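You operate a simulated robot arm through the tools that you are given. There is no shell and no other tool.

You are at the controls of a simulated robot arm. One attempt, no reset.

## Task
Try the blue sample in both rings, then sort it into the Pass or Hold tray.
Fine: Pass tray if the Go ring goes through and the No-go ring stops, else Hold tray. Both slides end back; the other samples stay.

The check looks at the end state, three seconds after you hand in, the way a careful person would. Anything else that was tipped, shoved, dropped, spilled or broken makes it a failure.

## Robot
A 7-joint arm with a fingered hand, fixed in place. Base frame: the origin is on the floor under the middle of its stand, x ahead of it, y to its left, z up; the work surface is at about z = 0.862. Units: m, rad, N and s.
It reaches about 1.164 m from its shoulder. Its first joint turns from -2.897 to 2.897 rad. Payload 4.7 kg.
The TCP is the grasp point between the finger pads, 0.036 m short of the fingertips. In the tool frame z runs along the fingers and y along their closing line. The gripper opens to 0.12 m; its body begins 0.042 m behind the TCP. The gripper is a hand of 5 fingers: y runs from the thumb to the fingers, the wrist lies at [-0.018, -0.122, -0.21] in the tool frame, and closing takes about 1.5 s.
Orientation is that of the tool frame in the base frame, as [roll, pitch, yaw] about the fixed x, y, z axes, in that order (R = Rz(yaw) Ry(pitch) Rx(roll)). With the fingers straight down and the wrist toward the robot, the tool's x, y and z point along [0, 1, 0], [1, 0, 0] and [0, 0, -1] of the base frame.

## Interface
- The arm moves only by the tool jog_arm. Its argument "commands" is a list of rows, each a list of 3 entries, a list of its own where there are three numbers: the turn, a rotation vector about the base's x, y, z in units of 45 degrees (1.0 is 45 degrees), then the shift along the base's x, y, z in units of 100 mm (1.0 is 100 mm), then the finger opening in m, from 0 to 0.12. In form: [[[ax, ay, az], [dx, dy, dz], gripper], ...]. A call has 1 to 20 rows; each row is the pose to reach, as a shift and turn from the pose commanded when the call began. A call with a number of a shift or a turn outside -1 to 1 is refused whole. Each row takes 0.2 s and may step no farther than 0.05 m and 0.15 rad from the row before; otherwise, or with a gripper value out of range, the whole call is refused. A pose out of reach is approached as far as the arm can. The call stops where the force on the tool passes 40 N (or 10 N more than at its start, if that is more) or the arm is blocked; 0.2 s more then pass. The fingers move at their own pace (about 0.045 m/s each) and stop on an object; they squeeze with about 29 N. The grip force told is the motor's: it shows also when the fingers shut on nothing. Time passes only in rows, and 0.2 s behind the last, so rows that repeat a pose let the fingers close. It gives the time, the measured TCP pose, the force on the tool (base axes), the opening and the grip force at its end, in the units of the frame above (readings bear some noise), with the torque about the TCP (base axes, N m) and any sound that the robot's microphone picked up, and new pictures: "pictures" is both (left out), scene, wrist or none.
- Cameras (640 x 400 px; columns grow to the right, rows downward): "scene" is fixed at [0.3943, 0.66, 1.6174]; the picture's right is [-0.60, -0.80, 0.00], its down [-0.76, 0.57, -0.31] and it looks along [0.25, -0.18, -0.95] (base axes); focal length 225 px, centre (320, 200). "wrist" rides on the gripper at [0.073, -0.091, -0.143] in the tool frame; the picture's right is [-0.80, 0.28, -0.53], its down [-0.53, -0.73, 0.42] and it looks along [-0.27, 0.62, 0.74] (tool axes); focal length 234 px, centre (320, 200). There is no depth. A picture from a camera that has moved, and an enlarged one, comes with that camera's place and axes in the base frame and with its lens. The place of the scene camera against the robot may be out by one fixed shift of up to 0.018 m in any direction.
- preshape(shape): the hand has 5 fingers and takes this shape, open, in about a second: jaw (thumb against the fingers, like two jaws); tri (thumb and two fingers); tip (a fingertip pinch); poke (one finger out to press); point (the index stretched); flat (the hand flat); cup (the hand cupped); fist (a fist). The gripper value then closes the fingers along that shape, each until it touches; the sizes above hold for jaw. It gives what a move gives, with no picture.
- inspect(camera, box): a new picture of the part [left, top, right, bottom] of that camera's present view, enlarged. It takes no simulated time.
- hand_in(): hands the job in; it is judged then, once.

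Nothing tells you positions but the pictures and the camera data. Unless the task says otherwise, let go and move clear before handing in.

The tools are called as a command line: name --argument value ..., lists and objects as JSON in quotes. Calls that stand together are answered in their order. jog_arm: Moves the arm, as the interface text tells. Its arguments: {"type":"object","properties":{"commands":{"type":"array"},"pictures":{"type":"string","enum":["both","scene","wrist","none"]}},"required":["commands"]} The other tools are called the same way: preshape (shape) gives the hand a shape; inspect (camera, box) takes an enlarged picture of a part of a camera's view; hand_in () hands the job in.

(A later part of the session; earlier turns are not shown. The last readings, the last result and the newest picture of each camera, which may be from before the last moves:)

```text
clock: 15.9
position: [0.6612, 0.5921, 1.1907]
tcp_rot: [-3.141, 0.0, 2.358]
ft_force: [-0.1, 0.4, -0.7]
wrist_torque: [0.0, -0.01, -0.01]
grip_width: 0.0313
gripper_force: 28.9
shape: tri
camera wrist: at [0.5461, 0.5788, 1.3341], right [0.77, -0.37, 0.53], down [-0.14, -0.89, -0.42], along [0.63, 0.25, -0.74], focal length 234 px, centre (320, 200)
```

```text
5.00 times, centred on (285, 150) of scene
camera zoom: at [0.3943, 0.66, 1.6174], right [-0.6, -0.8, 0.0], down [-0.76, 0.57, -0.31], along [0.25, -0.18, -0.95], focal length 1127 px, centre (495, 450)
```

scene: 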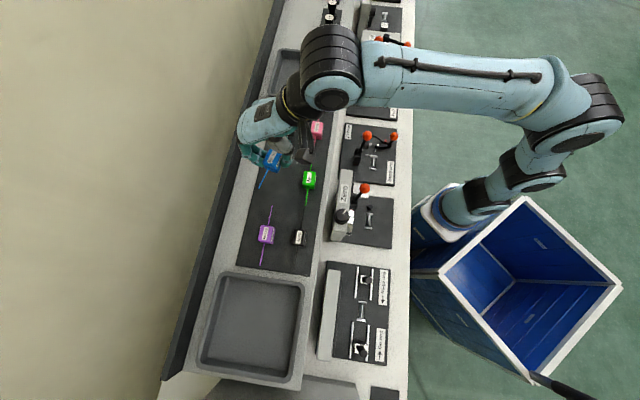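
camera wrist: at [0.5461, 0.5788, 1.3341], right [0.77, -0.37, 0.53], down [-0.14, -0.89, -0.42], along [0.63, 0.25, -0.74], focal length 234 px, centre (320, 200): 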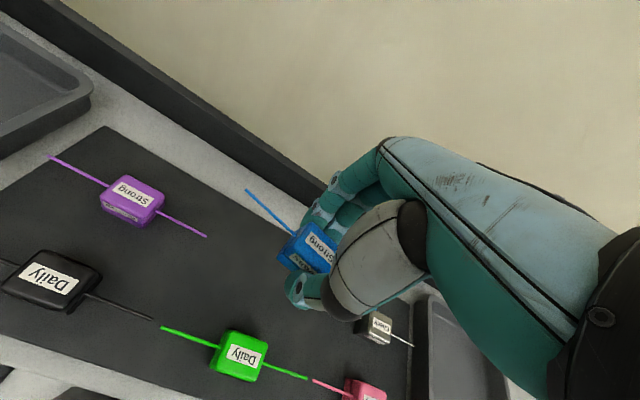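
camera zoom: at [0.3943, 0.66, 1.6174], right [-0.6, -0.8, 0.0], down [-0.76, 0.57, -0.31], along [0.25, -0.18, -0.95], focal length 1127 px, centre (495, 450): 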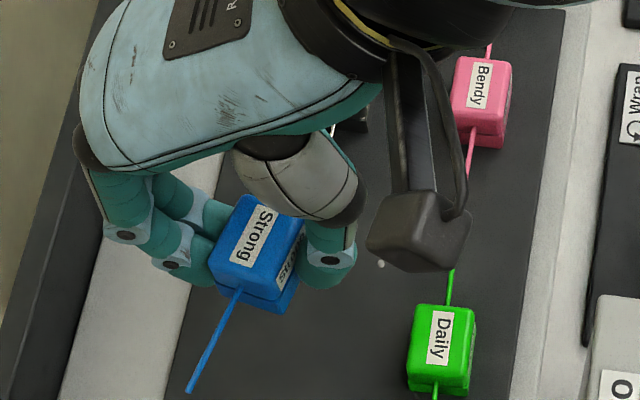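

The sample is lifted with the wire level, yawed about -13° relative to the hand. I'll carry it toward the gauge at this height, turning the hand +13.5° so the wire lines up with the slides.

jog_arm --commands '[[[0, 0, 0.1], [-0.33, 0, 0.1], 0.01], [[0, 0, 0.2], [-0.67, 0, 0.2], 0.01], [[0, 0, 0.3], [-1, 0, 0.2], 0.01]]' --pictures "none"

jog_arm --commands '[[[0, 0, 0], [-0.33, 0, 0], 0.01], [[0, 0, 0], [-0.67, 0, 0], 0.01], [[0, 0, 0], [-1, 0, 0], 0.01]]' --pictures "none"

jog_arm --commands '[[[0, 0, 0], [-0.33, 0, -0.2], 0.01], [[0, 0, 0], [-0.67, 0, -0.4], 0.01], [[0, 0, 0], [-1, 0, -0.6], 0.01]]' --pictures "none"

jog_arm --commands '[[[0, 0, 0], [-0.33, 0.07, -0.1], 0.01], [[0, 0, 0], [-0.67, 0.14, -0.3], 0.01], [[0, 0, 0], [-1, 0.2, -0.5], 0.01]]' --pictures "both"

```text
clock: 16.7
position: [0.5584, 0.5925, 1.2117]
tcp_rot: [-3.141, 0.002, 2.594]
ft_force: [0.9, 0.6, -0.8]
wrist_torque: [0.0, 0.01, 0.01]
grip_width: 0.0309
gripper_force: 29.5
shape: tri
```

```text
clock: 17.5
position: [0.462, 0.5921, 1.2091]
tcp_rot: [-3.141, 0.001, 2.591]
ft_force: [0.5, 0.6, -0.3]
wrist_torque: [0.0, 0.03, 0.04]
grip_width: 0.0308
gripper_force: 28.7
shape: tri
```

```text
clock: 18.3
position: [0.3601, 0.5895, 1.1523]
tcp_rot: [3.141, -0.001, 2.589]
ft_force: [-0.6, -0.1, -0.1]
wrist_torque: [-0.02, 0.0, 0.01]
grip_width: 0.0312
gripper_force: 28.7
shape: tri
```

```text
clock: 19.1
position: [0.2579, 0.6122, 1.1038]
tcp_rot: [-3.141, 0.001, 2.593]
ft_force: [0.2, -0.4, 0.5]
wrist_torque: [0.01, 0.0, -0.01]
grip_width: 0.0307
gripper_force: 29.5
shape: tri
camera wrist: at [0.1488, 0.5717, 1.246], right [0.83, -0.18, 0.53], down [0.07, -0.9, -0.43], along [0.55, 0.39, -0.74], focal length 234 px, centre (320, 200)
```

scene: 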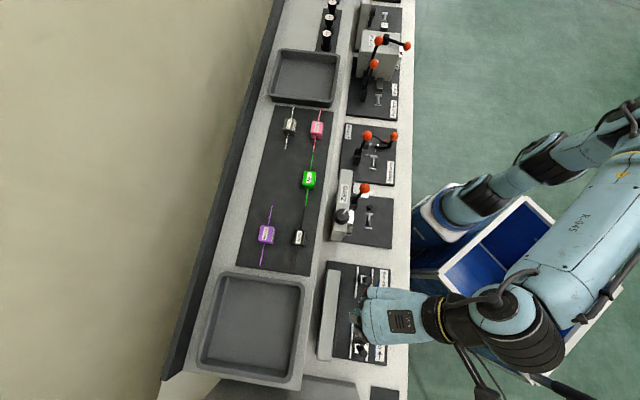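
wrist: 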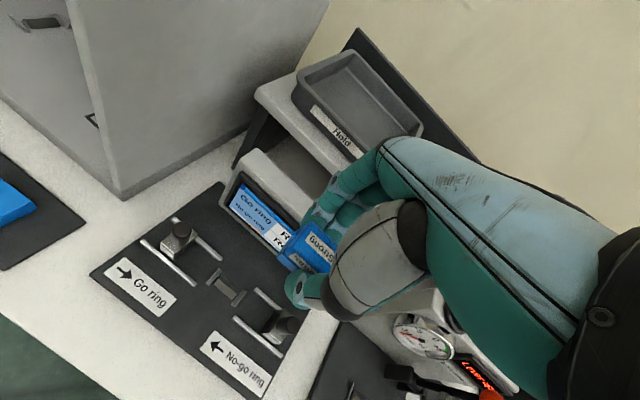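

inspect --camera "wrist" --box '[120, 160, 360, 360]'

inspect --camera "scene" --box '[310, 250, 430, 380]'

```text
2.00 times, centred on (240, 260) of wrist
camera zoom: at [0.1488, 0.5717, 1.246], right [0.83, -0.18, 0.53], down [0.07, -0.9, -0.43], along [0.55, 0.39, -0.74], focal length 468 px, centre (480, 80)
```

zoom: 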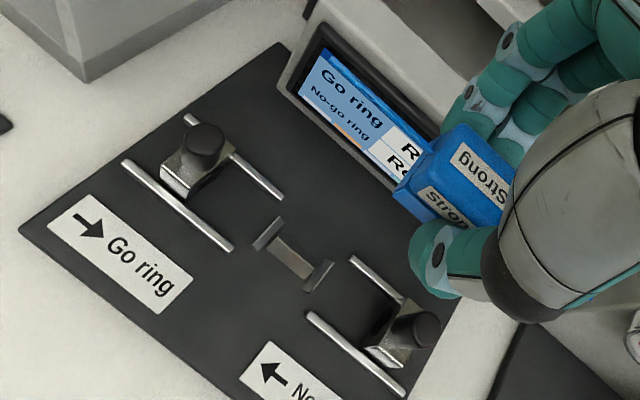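

```text
3.08 times, centred on (370, 315) of scene
camera zoom: at [0.3943, 0.66, 1.6174], right [-0.6, -0.8, 0.0], down [-0.76, 0.57, -0.31], along [0.25, -0.18, -0.95], focal length 693 px, centre (166, -154)
```

zoom: 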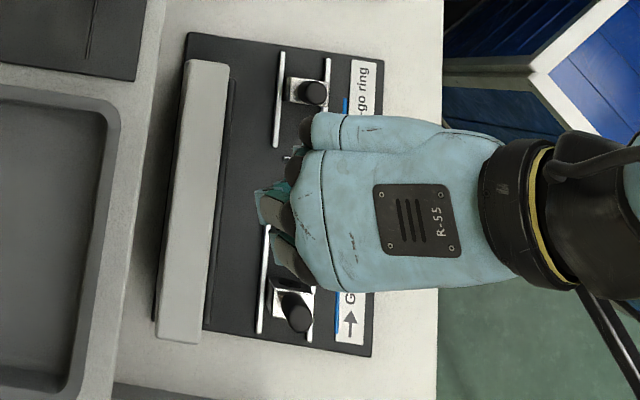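

inspect --camera "scene" --box '[355, 265, 395, 295]'

inspect --camera "scene" --box '[355, 335, 395, 365]'

```text
13.33 times, centred on (375, 280) of scene
camera zoom: at [0.3943, 0.66, 1.6174], right [-0.6, -0.8, 0.0], down [-0.76, 0.57, -0.31], along [0.25, -0.18, -0.95], focal length 3004 px, centre (-413, -867)
```

zoom: 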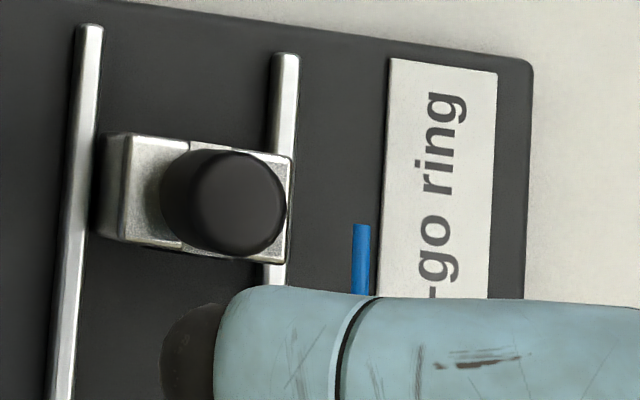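

```text
13.33 times, centred on (375, 350) of scene
camera zoom: at [0.3943, 0.66, 1.6174], right [-0.6, -0.8, 0.0], down [-0.76, 0.57, -0.31], along [0.25, -0.18, -0.95], focal length 3004 px, centre (-413, -1800)
```

zoom: 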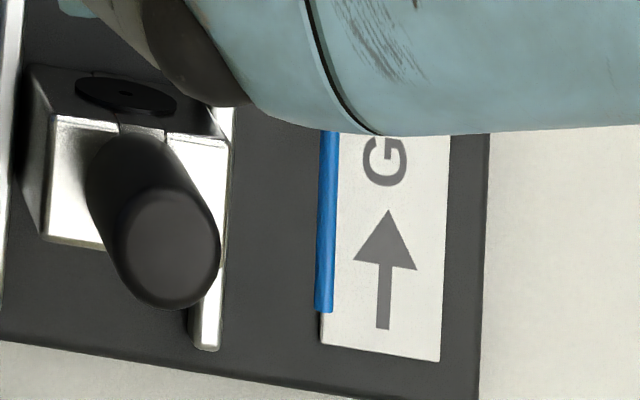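

inspect --camera "wrist" --box '[180, 250, 270, 320]'

inspect --camera "wrist" --box '[130, 200, 240, 290]'

inspect --camera "wrist" --box '[230, 280, 320, 350]'

```text
5.71 times, centred on (225, 285) of wrist
camera zoom: at [0.1488, 0.5717, 1.246], right [0.83, -0.18, 0.53], down [0.07, -0.9, -0.43], along [0.55, 0.39, -0.74], focal length 1338 px, centre (863, -286)
```

zoom: 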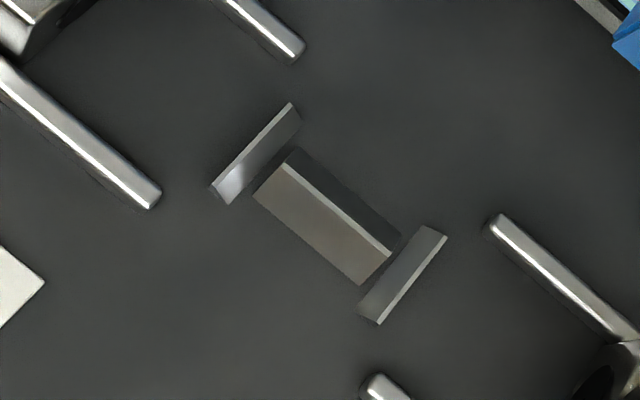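

```text
4.44 times, centred on (185, 245) of wrist
camera zoom: at [0.1488, 0.5717, 1.246], right [0.83, -0.18, 0.53], down [0.07, -0.9, -0.43], along [0.55, 0.39, -0.74], focal length 1041 px, centre (920, 0)
```

zoom: 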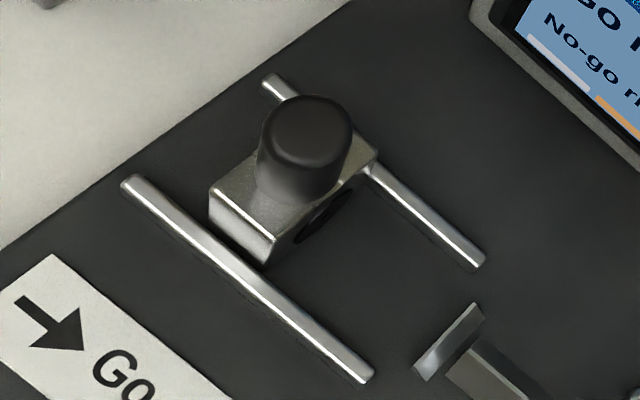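

```text
5.71 times, centred on (275, 315) of wrist
camera zoom: at [0.1488, 0.5717, 1.246], right [0.83, -0.18, 0.53], down [0.07, -0.9, -0.43], along [0.55, 0.39, -0.74], focal length 1338 px, centre (577, -457)
```

zoom: 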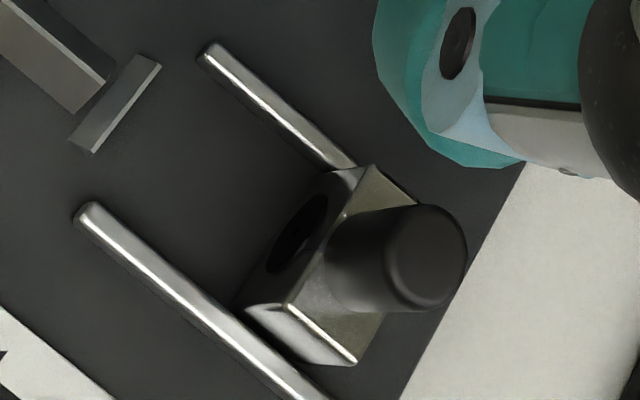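

inspect --camera "wrist" --box '[260, 190, 350, 290]'

inspect --camera "scene" --box '[360, 195, 385, 230]'

inspect --camera "scene" --box '[255, 215, 315, 255]'

```text
4.00 times, centred on (305, 240) of wrist
camera zoom: at [0.1488, 0.5717, 1.246], right [0.83, -0.18, 0.53], down [0.07, -0.9, -0.43], along [0.55, 0.39, -0.74], focal length 937 px, centre (380, 40)
```

zoom: 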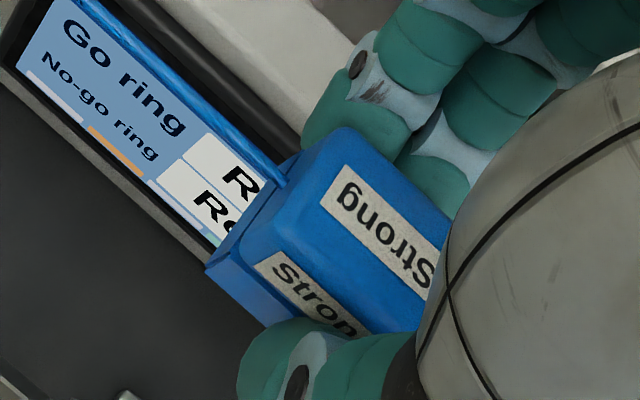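

```text
11.43 times, centred on (372, 212) of scene
camera zoom: at [0.3943, 0.66, 1.6174], right [-0.6, -0.8, 0.0], down [-0.76, 0.57, -0.31], along [0.25, -0.18, -0.95], focal length 2575 px, centre (-280, 57)
```

zoom: 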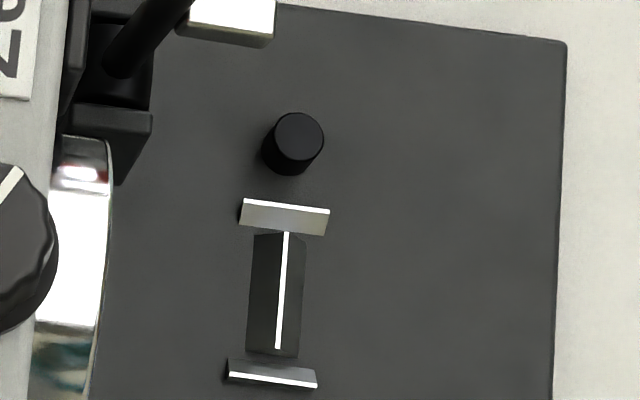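

```text
10.00 times, centred on (285, 235) of scene
camera zoom: at [0.3943, 0.66, 1.6174], right [-0.6, -0.8, 0.0], down [-0.76, 0.57, -0.31], along [0.25, -0.18, -0.95], focal length 2253 px, centre (670, -150)
```

zoom: 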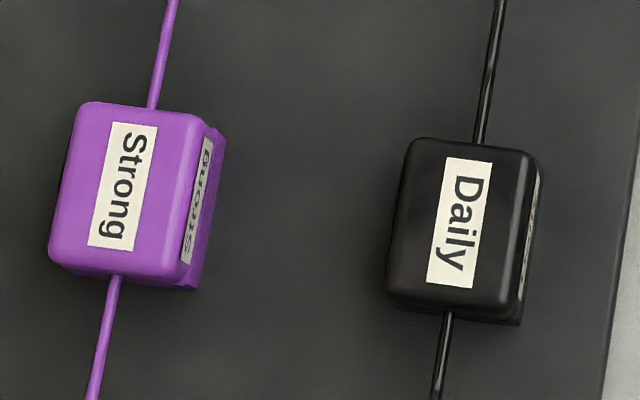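

The cradle is a ridge with sloped end guides, so the block should self-centre, but the wire ends come close to both ring plates, so alignment along the slide matters. I'll centre over the cradle and lower partway, then measure wire ends against the rings.

jog_arm --commands '[[[0, 0, -0.011], [-0.08, 0.03, -0.2], 0.01], [[0, 0, -0.022], [-0.163, 0.064, -0.4], 0.01], [[0, 0, -0.022], [-0.163, 0.064, -0.6], 0.01], [[0, 0, -0.022], [-0.163, 0.064, -0.8], 0.01], [[0, 0, -0.022], [-0.163, 0.064, -0.9], 0.01], [[0, 0, -0.022], [-0.163, 0.064, -0.9], 0.01]]' --pictures "both"

inspect --camera "scene" --box '[330, 260, 410, 370]'

inspect --camera "scene" --box '[345, 260, 385, 290]'

inspect --camera "scene" --box '[345, 335, 385, 365]'

inspect --camera "wrist" --box '[160, 160, 380, 360]'

```text
clock: 20.5
position: [0.2426, 0.6181, 1.0126]
tcp_rot: [-3.141, -0.001, 2.575]
ft_force: [0.1, 0.6, -0.4]
wrist_torque: [-0.01, 0.0, 0.0]
grip_width: 0.0312
gripper_force: 29.1
shape: tri
camera wrist: at [0.1336, 0.5802, 1.1548], right [0.83, -0.2, 0.53], down [0.06, -0.9, -0.42], along [0.56, 0.38, -0.74], focal length 234 px, centre (320, 200)
```

scene: 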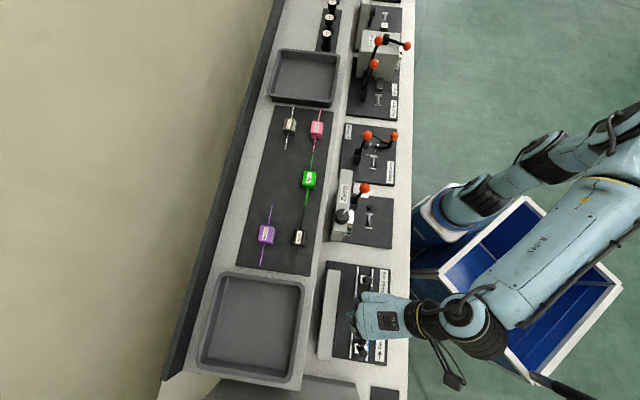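
wrist: 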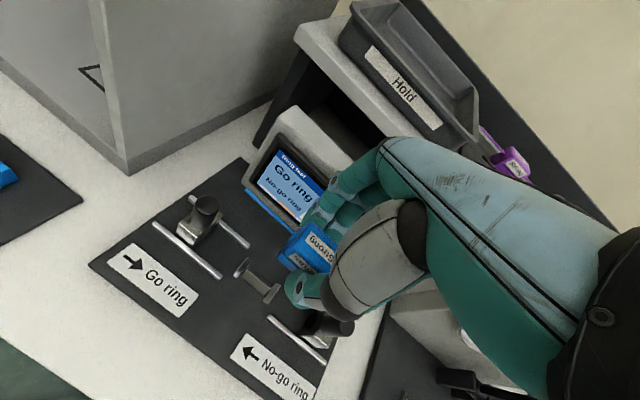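

```text
3.64 times, centred on (370, 315) of scene
camera zoom: at [0.3943, 0.66, 1.6174], right [-0.6, -0.8, 0.0], down [-0.76, 0.57, -0.31], along [0.25, -0.18, -0.95], focal length 819 px, centre (138, -218)
```

zoom: 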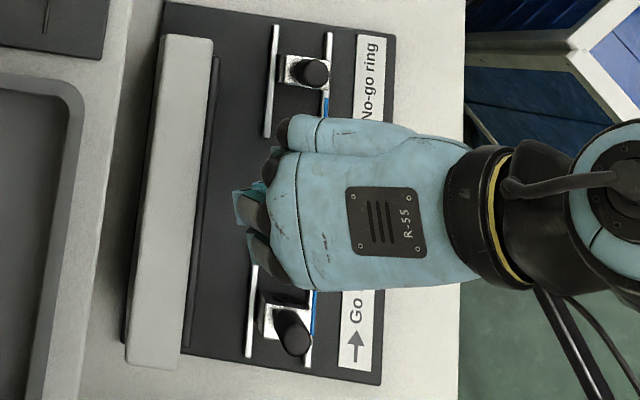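

```text
13.33 times, centred on (365, 275) of scene
camera zoom: at [0.3943, 0.66, 1.6174], right [-0.6, -0.8, 0.0], down [-0.76, 0.57, -0.31], along [0.25, -0.18, -0.95], focal length 3004 px, centre (-280, -800)
```

zoom: 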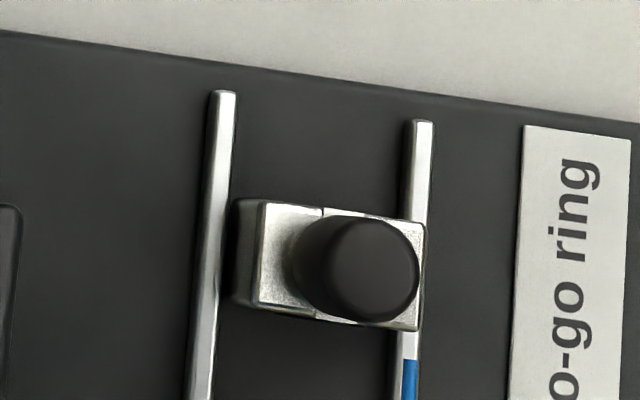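

```text
13.33 times, centred on (365, 350) of scene
camera zoom: at [0.3943, 0.66, 1.6174], right [-0.6, -0.8, 0.0], down [-0.76, 0.57, -0.31], along [0.25, -0.18, -0.95], focal length 3004 px, centre (-280, -1800)
```

zoom: 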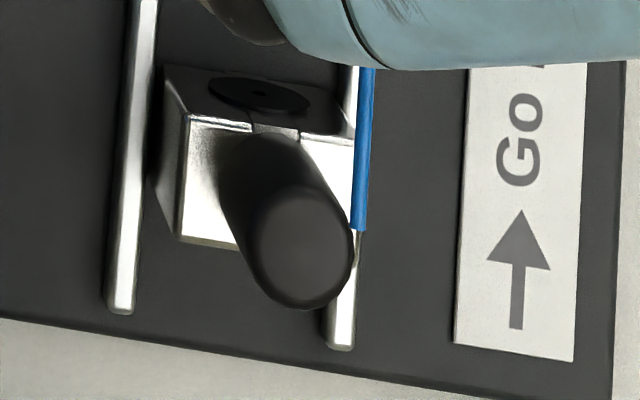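

```text
2.00 times, centred on (270, 260) of wrist
camera zoom: at [0.1336, 0.5802, 1.1548], right [0.83, -0.2, 0.53], down [0.06, -0.9, -0.42], along [0.56, 0.38, -0.74], focal length 468 px, centre (420, 80)
```

zoom: 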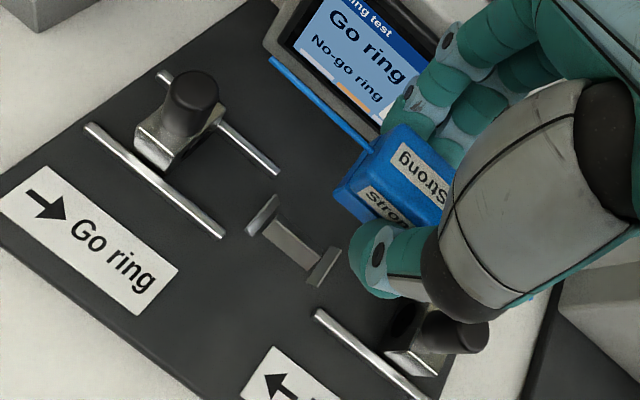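

Wire ends are now within about 1 mm of centred between the ring faces, and the yaw is within about 0.2° of the rails. I'll lower further and re-check.

jog_arm --commands '[[[0, 0, 0], [0, 0, -0.2], 0.01], [[0, 0, 0], [0, 0, -0.4], 0.01], [[0, 0, 0], [0, 0, -0.55], 0.01], [[0, 0, 0], [0, 0, -0.62], 0.01], [[0, 0, 0], [0, 0, -0.62], 0.01]]' --pictures "both"

inspect --camera "scene" --box '[345, 265, 385, 295]'

inspect --camera "scene" --box '[345, 330, 385, 360]'

inspect --camera "wrist" --box '[160, 160, 380, 360]'

```text
clock: 21.7
position: [0.2448, 0.6207, 0.9484]
tcp_rot: [-3.141, 0.001, 2.574]
ft_force: [0.4, -0.4, -0.3]
wrist_torque: [0.0, -0.06, -0.02]
grip_width: 0.0309
gripper_force: 28.7
shape: tri
camera wrist: at [0.1343, 0.583, 1.0914], right [0.83, -0.2, 0.53], down [0.06, -0.9, -0.42], along [0.56, 0.38, -0.74], focal length 234 px, centre (320, 200)
```

scene: 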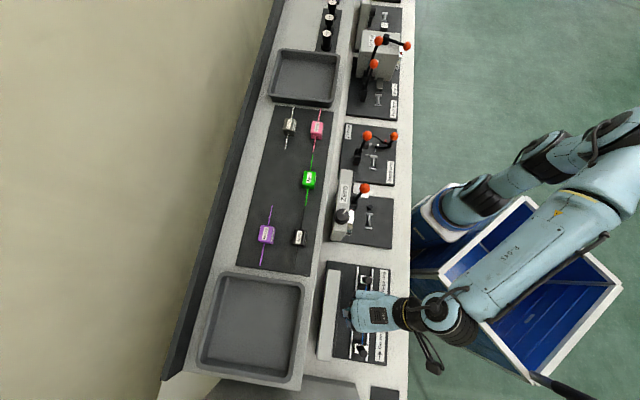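
wrist: 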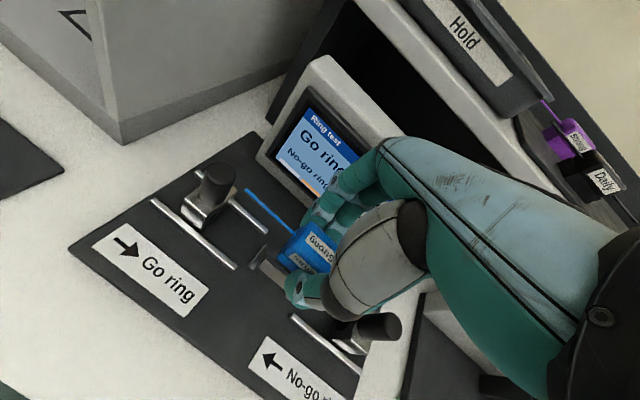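

```text
13.33 times, centred on (365, 280) of scene
camera zoom: at [0.3943, 0.66, 1.6174], right [-0.6, -0.8, 0.0], down [-0.76, 0.57, -0.31], along [0.25, -0.18, -0.95], focal length 3004 px, centre (-280, -867)
```

zoom: 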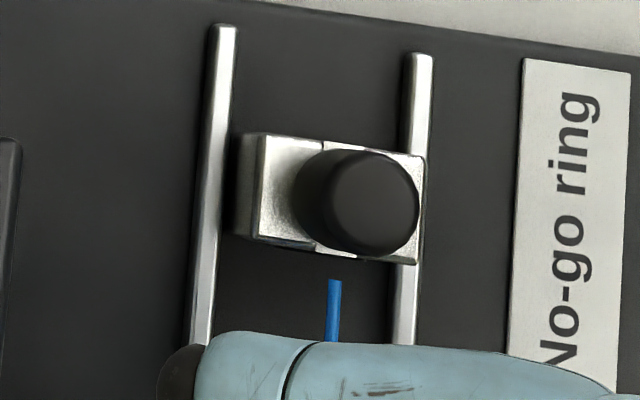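

```text
13.33 times, centred on (365, 345) of scene
camera zoom: at [0.3943, 0.66, 1.6174], right [-0.6, -0.8, 0.0], down [-0.76, 0.57, -0.31], along [0.25, -0.18, -0.95], focal length 3004 px, centre (-280, -1733)
```

zoom: 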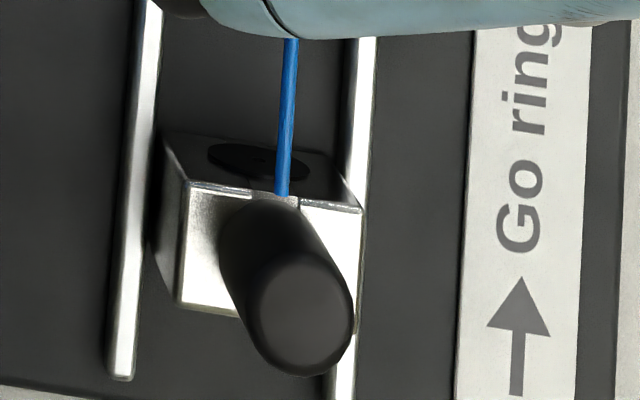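

```text
2.00 times, centred on (270, 260) of wrist
camera zoom: at [0.1343, 0.583, 1.0914], right [0.83, -0.2, 0.53], down [0.06, -0.9, -0.42], along [0.56, 0.38, -0.74], focal length 468 px, centre (420, 80)
```

zoom: 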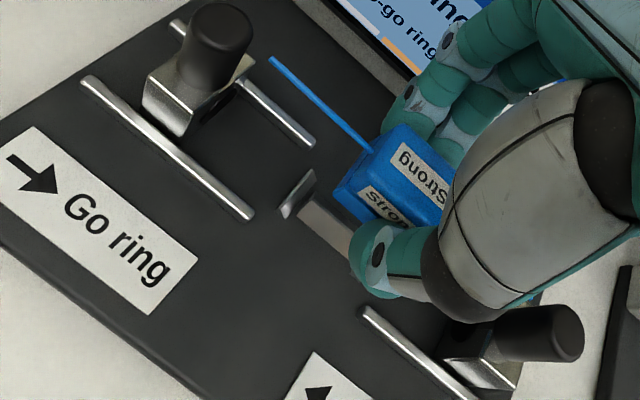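

The wire is about 2.5 mm too far in both +n and +s compared with the ring holes. I'll correct that and keep lowering gently.

jog_arm --commands '[[[0, 0, 0], [0.0, -0.037, 0], 0.01], [[0, 0, 0], [0.0, -0.037, -0.05], 0.01], [[0, 0, 0], [0.0, -0.037, -0.1], 0.01], [[0, 0, 0], [0.0, -0.037, -0.13], 0.01], [[0, 0, 0], [0.0, -0.037, -0.13], 0.01]]' --pictures "both"

inspect --camera "scene" --box '[345, 265, 385, 295]'

inspect --camera "scene" --box '[345, 330, 385, 360]'

inspect --camera "wrist" --box '[200, 180, 360, 320]'

```text
clock: 22.9
position: [0.2435, 0.6154, 0.9374]
tcp_rot: [3.141, 0.0, 2.574]
ft_force: [-0.3, 0.4, -1.1]
wrist_torque: [0.01, -0.06, 0.0]
grip_width: 0.0312
gripper_force: 28.9
shape: tri
camera wrist: at [0.1348, 0.5776, 1.0792], right [0.83, -0.2, 0.53], down [0.06, -0.9, -0.42], along [0.56, 0.38, -0.74], focal length 234 px, centre (320, 200)
```

scene: 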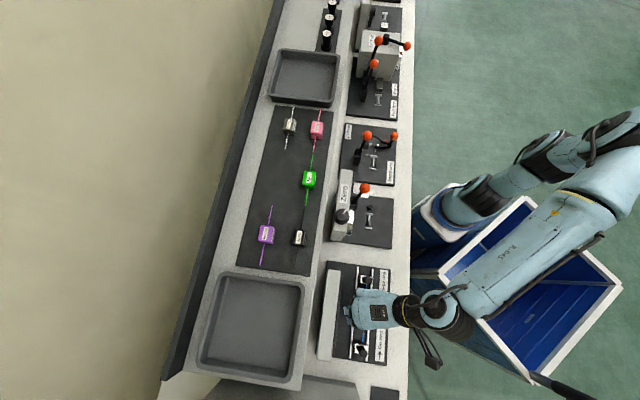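
wrist: 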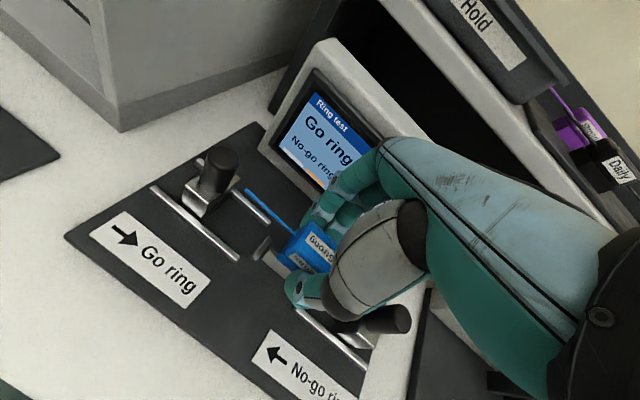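

```text
13.33 times, centred on (365, 280) of scene
camera zoom: at [0.3943, 0.66, 1.6174], right [-0.6, -0.8, 0.0], down [-0.76, 0.57, -0.31], along [0.25, -0.18, -0.95], focal length 3004 px, centre (-280, -867)
```

zoom: 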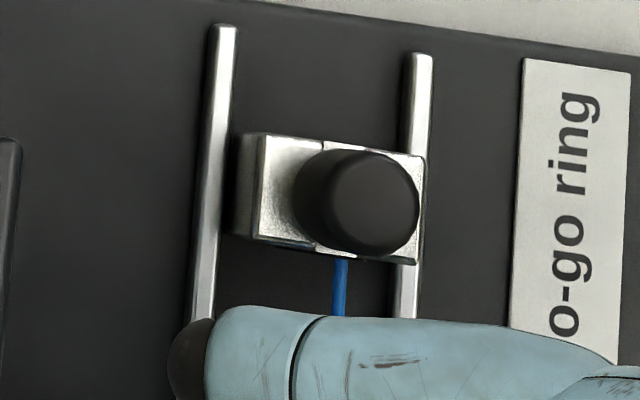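

```text
13.33 times, centred on (365, 345) of scene
camera zoom: at [0.3943, 0.66, 1.6174], right [-0.6, -0.8, 0.0], down [-0.76, 0.57, -0.31], along [0.25, -0.18, -0.95], focal length 3004 px, centre (-280, -1733)
```

zoom: 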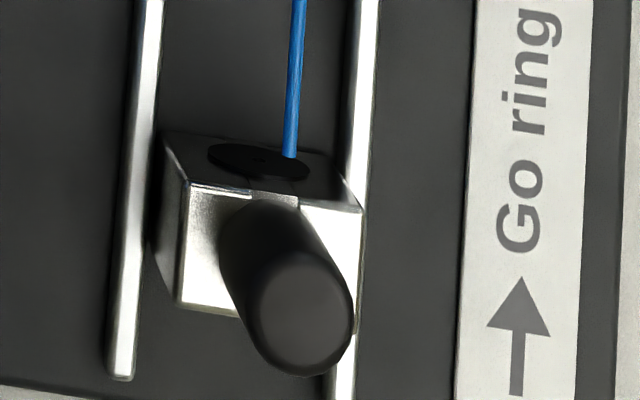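

```text
2.86 times, centred on (280, 250) of wrist
camera zoom: at [0.1348, 0.5776, 1.0792], right [0.83, -0.2, 0.53], down [0.06, -0.9, -0.42], along [0.56, 0.38, -0.74], focal length 669 px, centre (434, 57)
```

zoom: 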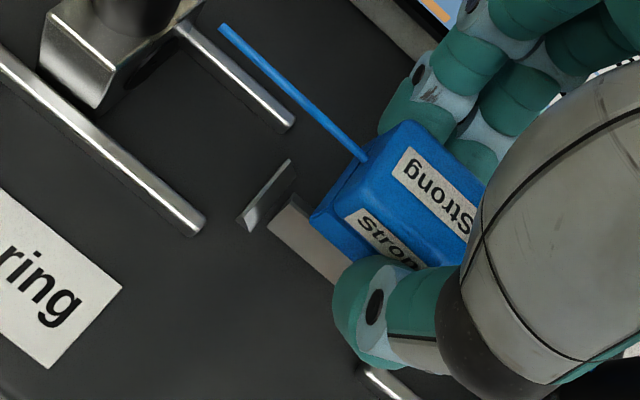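

jog_arm --commands '[[[0, 0, 0], [-0.014, 0.014, 0], 0.01], [[0, 0, 0], [-0.014, 0.014, -0.03], 0.01], [[0, 0, 0], [-0.014, 0.014, -0.06], 0.01], [[0, 0, 0], [-0.014, 0.014, -0.09], 0.01], [[0, 0, 0], [-0.014, 0.014, -0.09], 0.01]]' --pictures "none"

inspect --camera "scene" --box '[345, 265, 385, 295]'

inspect --camera "scene" --box '[345, 330, 385, 360]'

inspect --camera "wrist" --box '[200, 180, 360, 320]'

inspect --camera "scene" --box '[320, 260, 420, 370]'

```text
clock: 24.1
position: [0.2424, 0.6165, 0.9271]
tcp_rot: [-3.142, 0.0, 2.574]
ft_force: [0.2, 0.3, -0.7]
wrist_torque: [-0.05, -0.01, 0.0]
grip_width: 0.0309
gripper_force: 29.0
shape: tri
```

```text
13.33 times, centred on (365, 280) of scene
camera zoom: at [0.3943, 0.66, 1.6174], right [-0.6, -0.8, 0.0], down [-0.76, 0.57, -0.31], along [0.25, -0.18, -0.95], focal length 3004 px, centre (-280, -867)
```

zoom: 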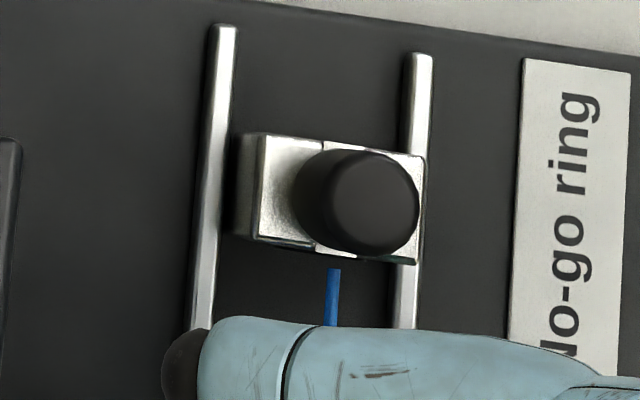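

```text
13.33 times, centred on (365, 345) of scene
camera zoom: at [0.3943, 0.66, 1.6174], right [-0.6, -0.8, 0.0], down [-0.76, 0.57, -0.31], along [0.25, -0.18, -0.95], focal length 3004 px, centre (-280, -1733)
```

zoom: 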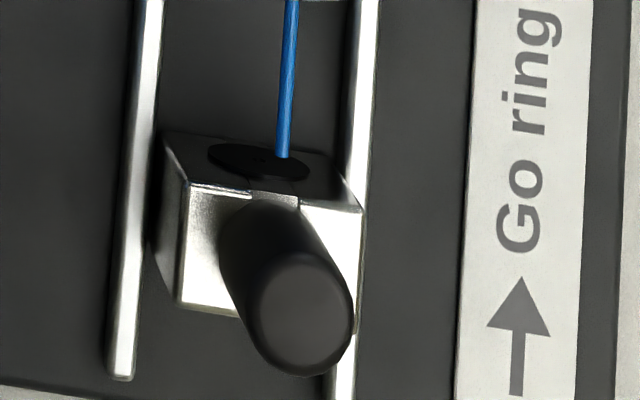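

```text
2.86 times, centred on (280, 250) of wrist
camera zoom: at [0.1329, 0.579, 1.0699], right [0.83, -0.2, 0.53], down [0.06, -0.9, -0.42], along [0.56, 0.38, -0.74], focal length 669 px, centre (434, 57)
```

zoom: 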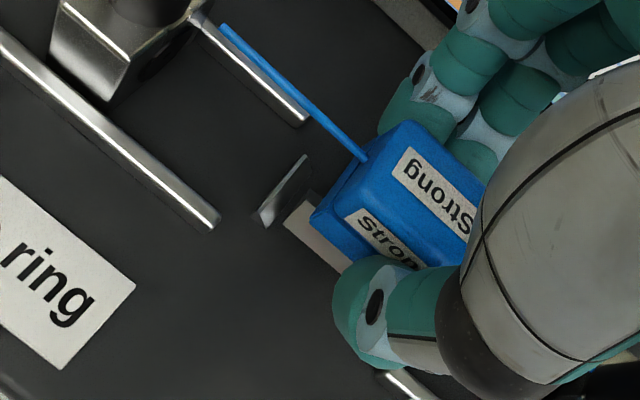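

```text
3.64 times, centred on (370, 315) of scene
camera zoom: at [0.3943, 0.66, 1.6174], right [-0.6, -0.8, 0.0], down [-0.76, 0.57, -0.31], along [0.25, -0.18, -0.95], focal length 819 px, centre (138, -218)
```

zoom: 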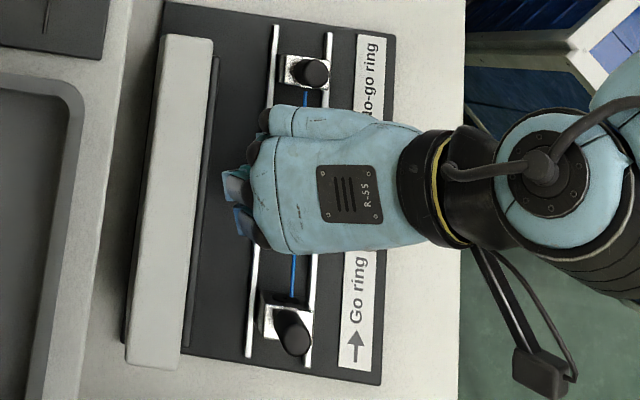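

Alignment looks good (wire mid at n≈0.6015, s≈0.2647). I'll lower in small steps and watch the force.

jog_arm --commands '[[[0, 0, 0], [0, 0, -0.02], 0.01], [[0, 0, 0], [0, 0, -0.04], 0.01], [[0, 0, 0], [0, 0, -0.06], 0.01], [[0, 0, 0], [0, 0, -0.06], 0.01]]' --pictures "none"

inspect --camera "wrist" --box '[200, 180, 360, 320]'

inspect --camera "scene" --box '[345, 330, 385, 360]'

```text
clock: 25.1
position: [0.242, 0.6175, 0.9217]
tcp_rot: [-3.142, 0.0, 2.573]
ft_force: [-0.6, -0.7, -0.1]
wrist_torque: [-0.01, 0.01, 0.0]
grip_width: 0.0307
gripper_force: 28.9
shape: tri
```

```text
2.86 times, centred on (280, 250) of wrist
camera zoom: at [0.133, 0.579, 1.0649], right [0.83, -0.2, 0.53], down [0.06, -0.9, -0.42], along [0.56, 0.38, -0.74], focal length 669 px, centre (434, 57)
```

zoom: 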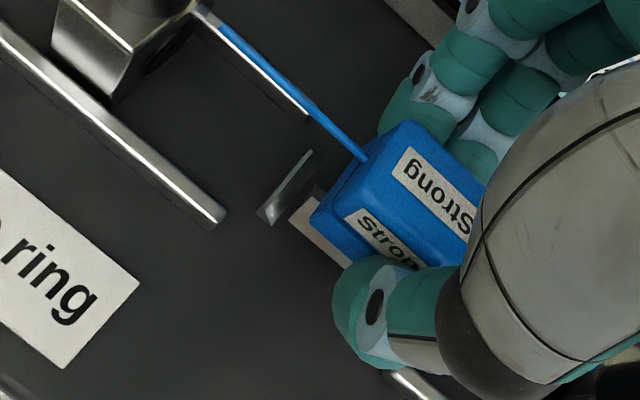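

```text
13.33 times, centred on (365, 345) of scene
camera zoom: at [0.3943, 0.66, 1.6174], right [-0.6, -0.8, 0.0], down [-0.76, 0.57, -0.31], along [0.25, -0.18, -0.95], focal length 3004 px, centre (-280, -1733)
```

zoom: 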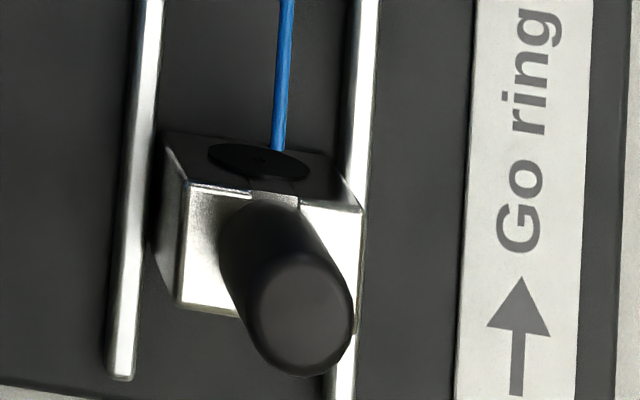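

jog_arm --commands '[[[0, 0, 0], [0, 0, -0.02], 0.01], [[0, 0, 0], [0, 0, -0.04], 0.01], [[0, 0, 0], [0, 0, -0.06], 0.01], [[0, 0, 0], [0, 0, -0.06], 0.01]]' --pictures "none"

inspect --camera "wrist" --box '[200, 180, 360, 320]'

inspect --camera "scene" --box '[345, 330, 385, 360]'

inspect --camera "scene" --box '[345, 265, 385, 295]'

```text
clock: 26.1
position: [0.243, 0.6163, 0.916]
tcp_rot: [3.141, -0.001, 2.575]
ft_force: [0.1, -0.7, -0.8]
wrist_torque: [0.0, 0.01, -0.01]
grip_width: 0.0309
gripper_force: 29.2
shape: tri
```

```text
2.86 times, centred on (280, 250) of wrist
camera zoom: at [0.1335, 0.5787, 1.0588], right [0.83, -0.2, 0.53], down [0.06, -0.9, -0.42], along [0.56, 0.38, -0.74], focal length 669 px, centre (434, 57)
```

zoom: 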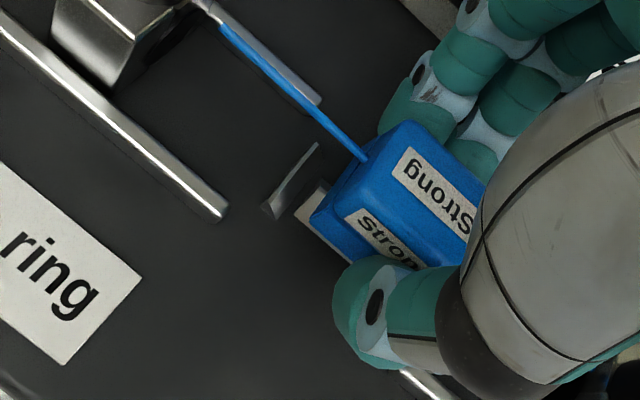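

```text
13.33 times, centred on (365, 345) of scene
camera zoom: at [0.3943, 0.66, 1.6174], right [-0.6, -0.8, 0.0], down [-0.76, 0.57, -0.31], along [0.25, -0.18, -0.95], focal length 3004 px, centre (-280, -1733)
```

zoom: 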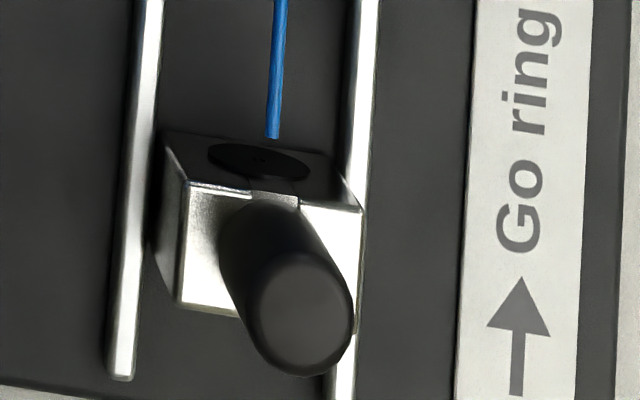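

```text
13.33 times, centred on (365, 280) of scene
camera zoom: at [0.3943, 0.66, 1.6174], right [-0.6, -0.8, 0.0], down [-0.76, 0.57, -0.31], along [0.25, -0.18, -0.95], focal length 3004 px, centre (-280, -867)
```

zoom: 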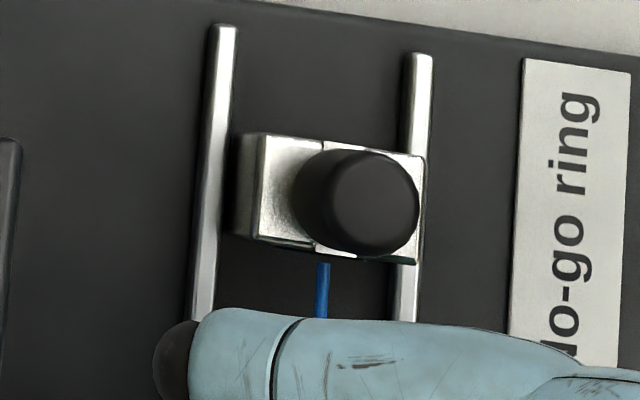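

jog_arm --commands '[[[0, 0, 0], [0, 0, -0.02], 0.01], [[0, 0, 0], [0, 0, -0.04], 0.01], [[0, 0, 0], [0, 0, -0.04], 0.01]]' --pictures "none"

inspect --camera "wrist" --box '[200, 180, 360, 320]'

inspect --camera "scene" --box '[345, 330, 385, 360]'

inspect --camera "scene" --box '[345, 265, 385, 295]'

```text
clock: 26.9
position: [0.2435, 0.6164, 0.9133]
tcp_rot: [3.141, -0.001, 2.575]
ft_force: [0.1, -0.1, -0.2]
wrist_torque: [0.03, 0.02, -0.03]
grip_width: 0.0308
gripper_force: 29.0
shape: tri
```

```text
2.86 times, centred on (280, 250) of wrist
camera zoom: at [0.1336, 0.5784, 1.0552], right [0.83, -0.2, 0.53], down [0.06, -0.9, -0.42], along [0.56, 0.38, -0.74], focal length 669 px, centre (434, 57)
```

zoom: 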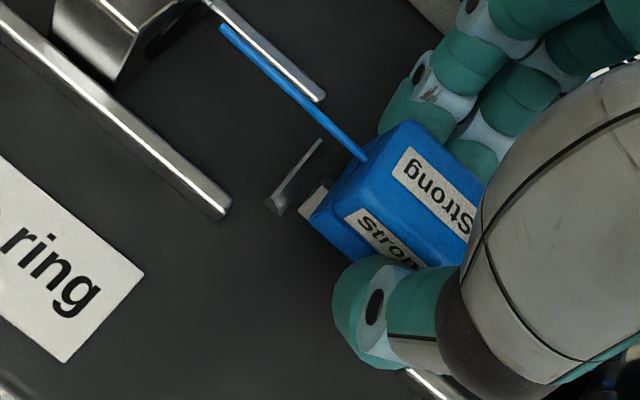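

```text
13.33 times, centred on (365, 345) of scene
camera zoom: at [0.3943, 0.66, 1.6174], right [-0.6, -0.8, 0.0], down [-0.76, 0.57, -0.31], along [0.25, -0.18, -0.95], focal length 3004 px, centre (-280, -1733)
```

zoom: 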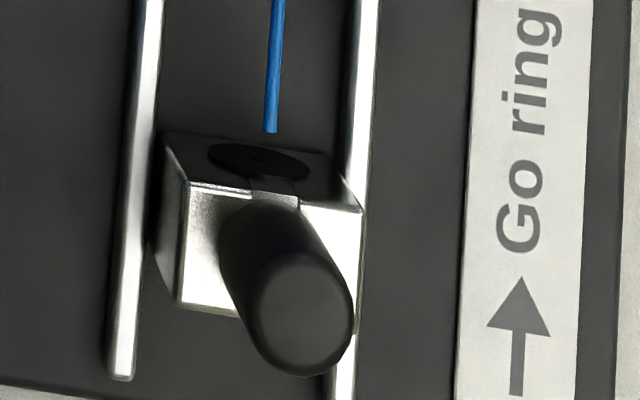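

```text
13.33 times, centred on (365, 280) of scene
camera zoom: at [0.3943, 0.66, 1.6174], right [-0.6, -0.8, 0.0], down [-0.76, 0.57, -0.31], along [0.25, -0.18, -0.95], focal length 3004 px, centre (-280, -867)
```

zoom: 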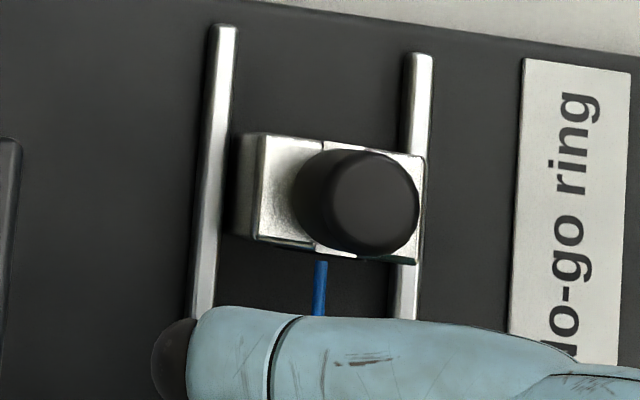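

jog_arm --commands '[[[0, 0, 0], [0, 0, -0.02], 0.01], [[0, 0, 0], [0, 0, -0.04], 0.01], [[0, 0, 0], [0, 0, -0.04], 0.01]]' --pictures "none"

inspect --camera "wrist" --box '[200, 180, 360, 320]'

inspect --camera "scene" --box '[345, 330, 385, 360]'

```text
clock: 27.7
position: [0.2416, 0.6165, 0.909]
tcp_rot: [3.141, 0.001, 2.573]
ft_force: [0.2, -1.3, -1.0]
wrist_torque: [-0.04, 0.01, -0.01]
grip_width: 0.0311
gripper_force: 28.6
shape: tri
```

```text
2.86 times, centred on (280, 250) of wrist
camera zoom: at [0.1329, 0.5777, 1.0513], right [0.83, -0.2, 0.53], down [0.06, -0.9, -0.42], along [0.56, 0.38, -0.74], focal length 669 px, centre (434, 57)
```

zoom: 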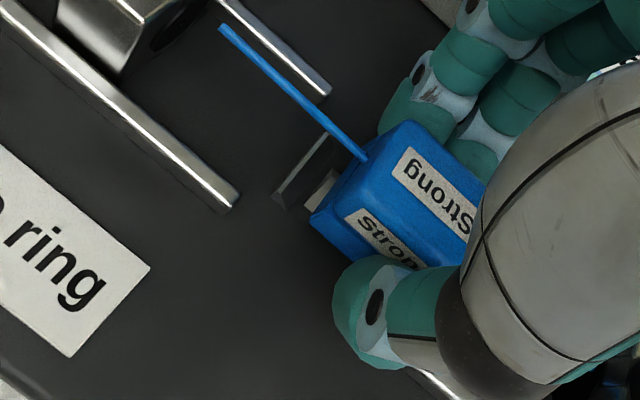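

```text
13.33 times, centred on (365, 345) of scene
camera zoom: at [0.3943, 0.66, 1.6174], right [-0.6, -0.8, 0.0], down [-0.76, 0.57, -0.31], along [0.25, -0.18, -0.95], focal length 3004 px, centre (-280, -1733)
```

zoom: 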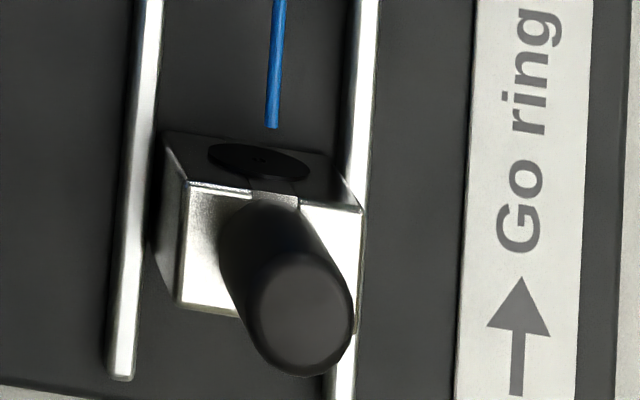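

jog_arm --commands '[[[0, 0, 0], [0, 0, -0.02], 0.01], [[0, 0, 0], [0, 0, -0.04], 0.01], [[0, 0, 0], [0, 0, -0.04], 0.01]]' --pictures "none"

inspect --camera "wrist" --box '[200, 180, 360, 320]'

inspect --camera "scene" --box '[345, 330, 385, 360]'

inspect --camera "scene" --box '[345, 265, 385, 295]'

```text
clock: 28.5
position: [0.2438, 0.6161, 0.9047]
tcp_rot: [3.141, 0.0, 2.573]
ft_force: [0.9, 0.2, -0.7]
wrist_torque: [-0.01, -0.01, -0.03]
grip_width: 0.0308
gripper_force: 29.3
shape: tri
```

```text
2.86 times, centred on (280, 250) of wrist
camera zoom: at [0.1333, 0.5782, 1.0466], right [0.83, -0.2, 0.53], down [0.06, -0.9, -0.42], along [0.56, 0.38, -0.74], focal length 669 px, centre (434, 57)
```

zoom: 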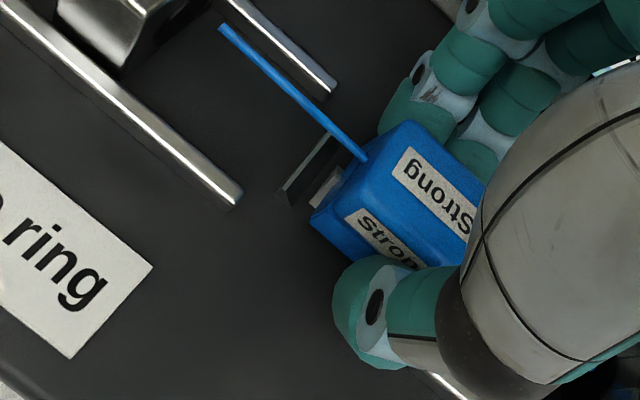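

```text
13.33 times, centred on (365, 345) of scene
camera zoom: at [0.3943, 0.66, 1.6174], right [-0.6, -0.8, 0.0], down [-0.76, 0.57, -0.31], along [0.25, -0.18, -0.95], focal length 3004 px, centre (-280, -1733)
```

zoom: 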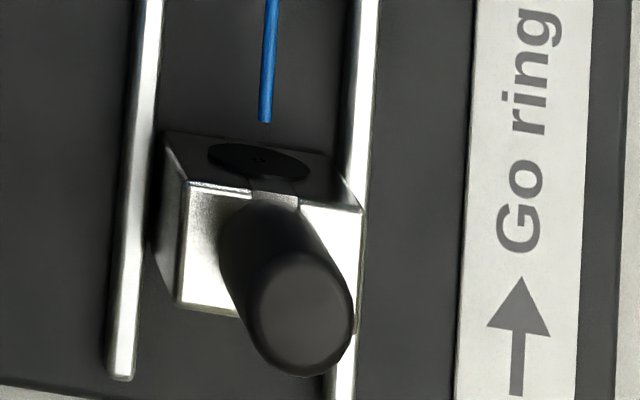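

```text
13.33 times, centred on (365, 280) of scene
camera zoom: at [0.3943, 0.66, 1.6174], right [-0.6, -0.8, 0.0], down [-0.76, 0.57, -0.31], along [0.25, -0.18, -0.95], focal length 3004 px, centre (-280, -867)
```

zoom: 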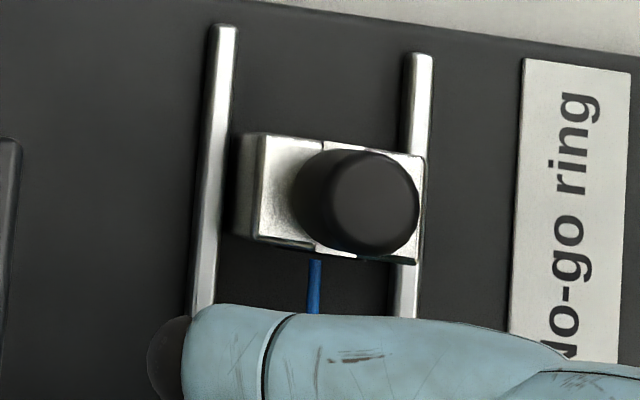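

jog_arm --commands '[[[0, 0, 0], [0, 0, -0.015], 0.01], [[0, 0, 0], [0, 0, -0.03], 0.01], [[0, 0, 0], [0, 0, -0.03], 0.01]]' --pictures "none"

inspect --camera "wrist" --box '[200, 180, 360, 320]'

inspect --camera "scene" --box '[345, 330, 385, 360]'

```text
clock: 29.3
position: [0.2424, 0.6172, 0.9014]
tcp_rot: [-3.141, 0.001, 2.573]
ft_force: [0.0, 0.3, 0.5]
wrist_torque: [0.0, -0.02, -0.01]
grip_width: 0.0307
gripper_force: 28.8
shape: tri
```

```text
2.86 times, centred on (280, 250) of wrist
camera zoom: at [0.1335, 0.579, 1.0437], right [0.83, -0.2, 0.53], down [0.06, -0.9, -0.42], along [0.56, 0.38, -0.74], focal length 669 px, centre (434, 57)
```

zoom: 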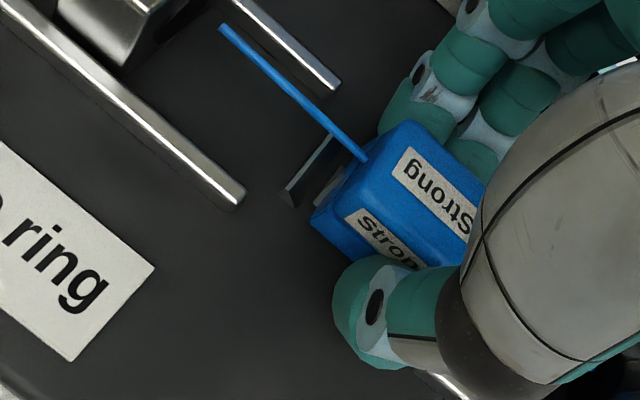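

```text
13.33 times, centred on (365, 345) of scene
camera zoom: at [0.3943, 0.66, 1.6174], right [-0.6, -0.8, 0.0], down [-0.76, 0.57, -0.31], along [0.25, -0.18, -0.95], focal length 3004 px, centre (-280, -1733)
```

zoom: 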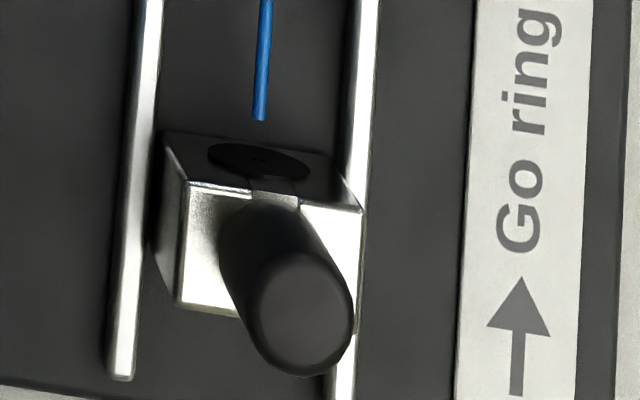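

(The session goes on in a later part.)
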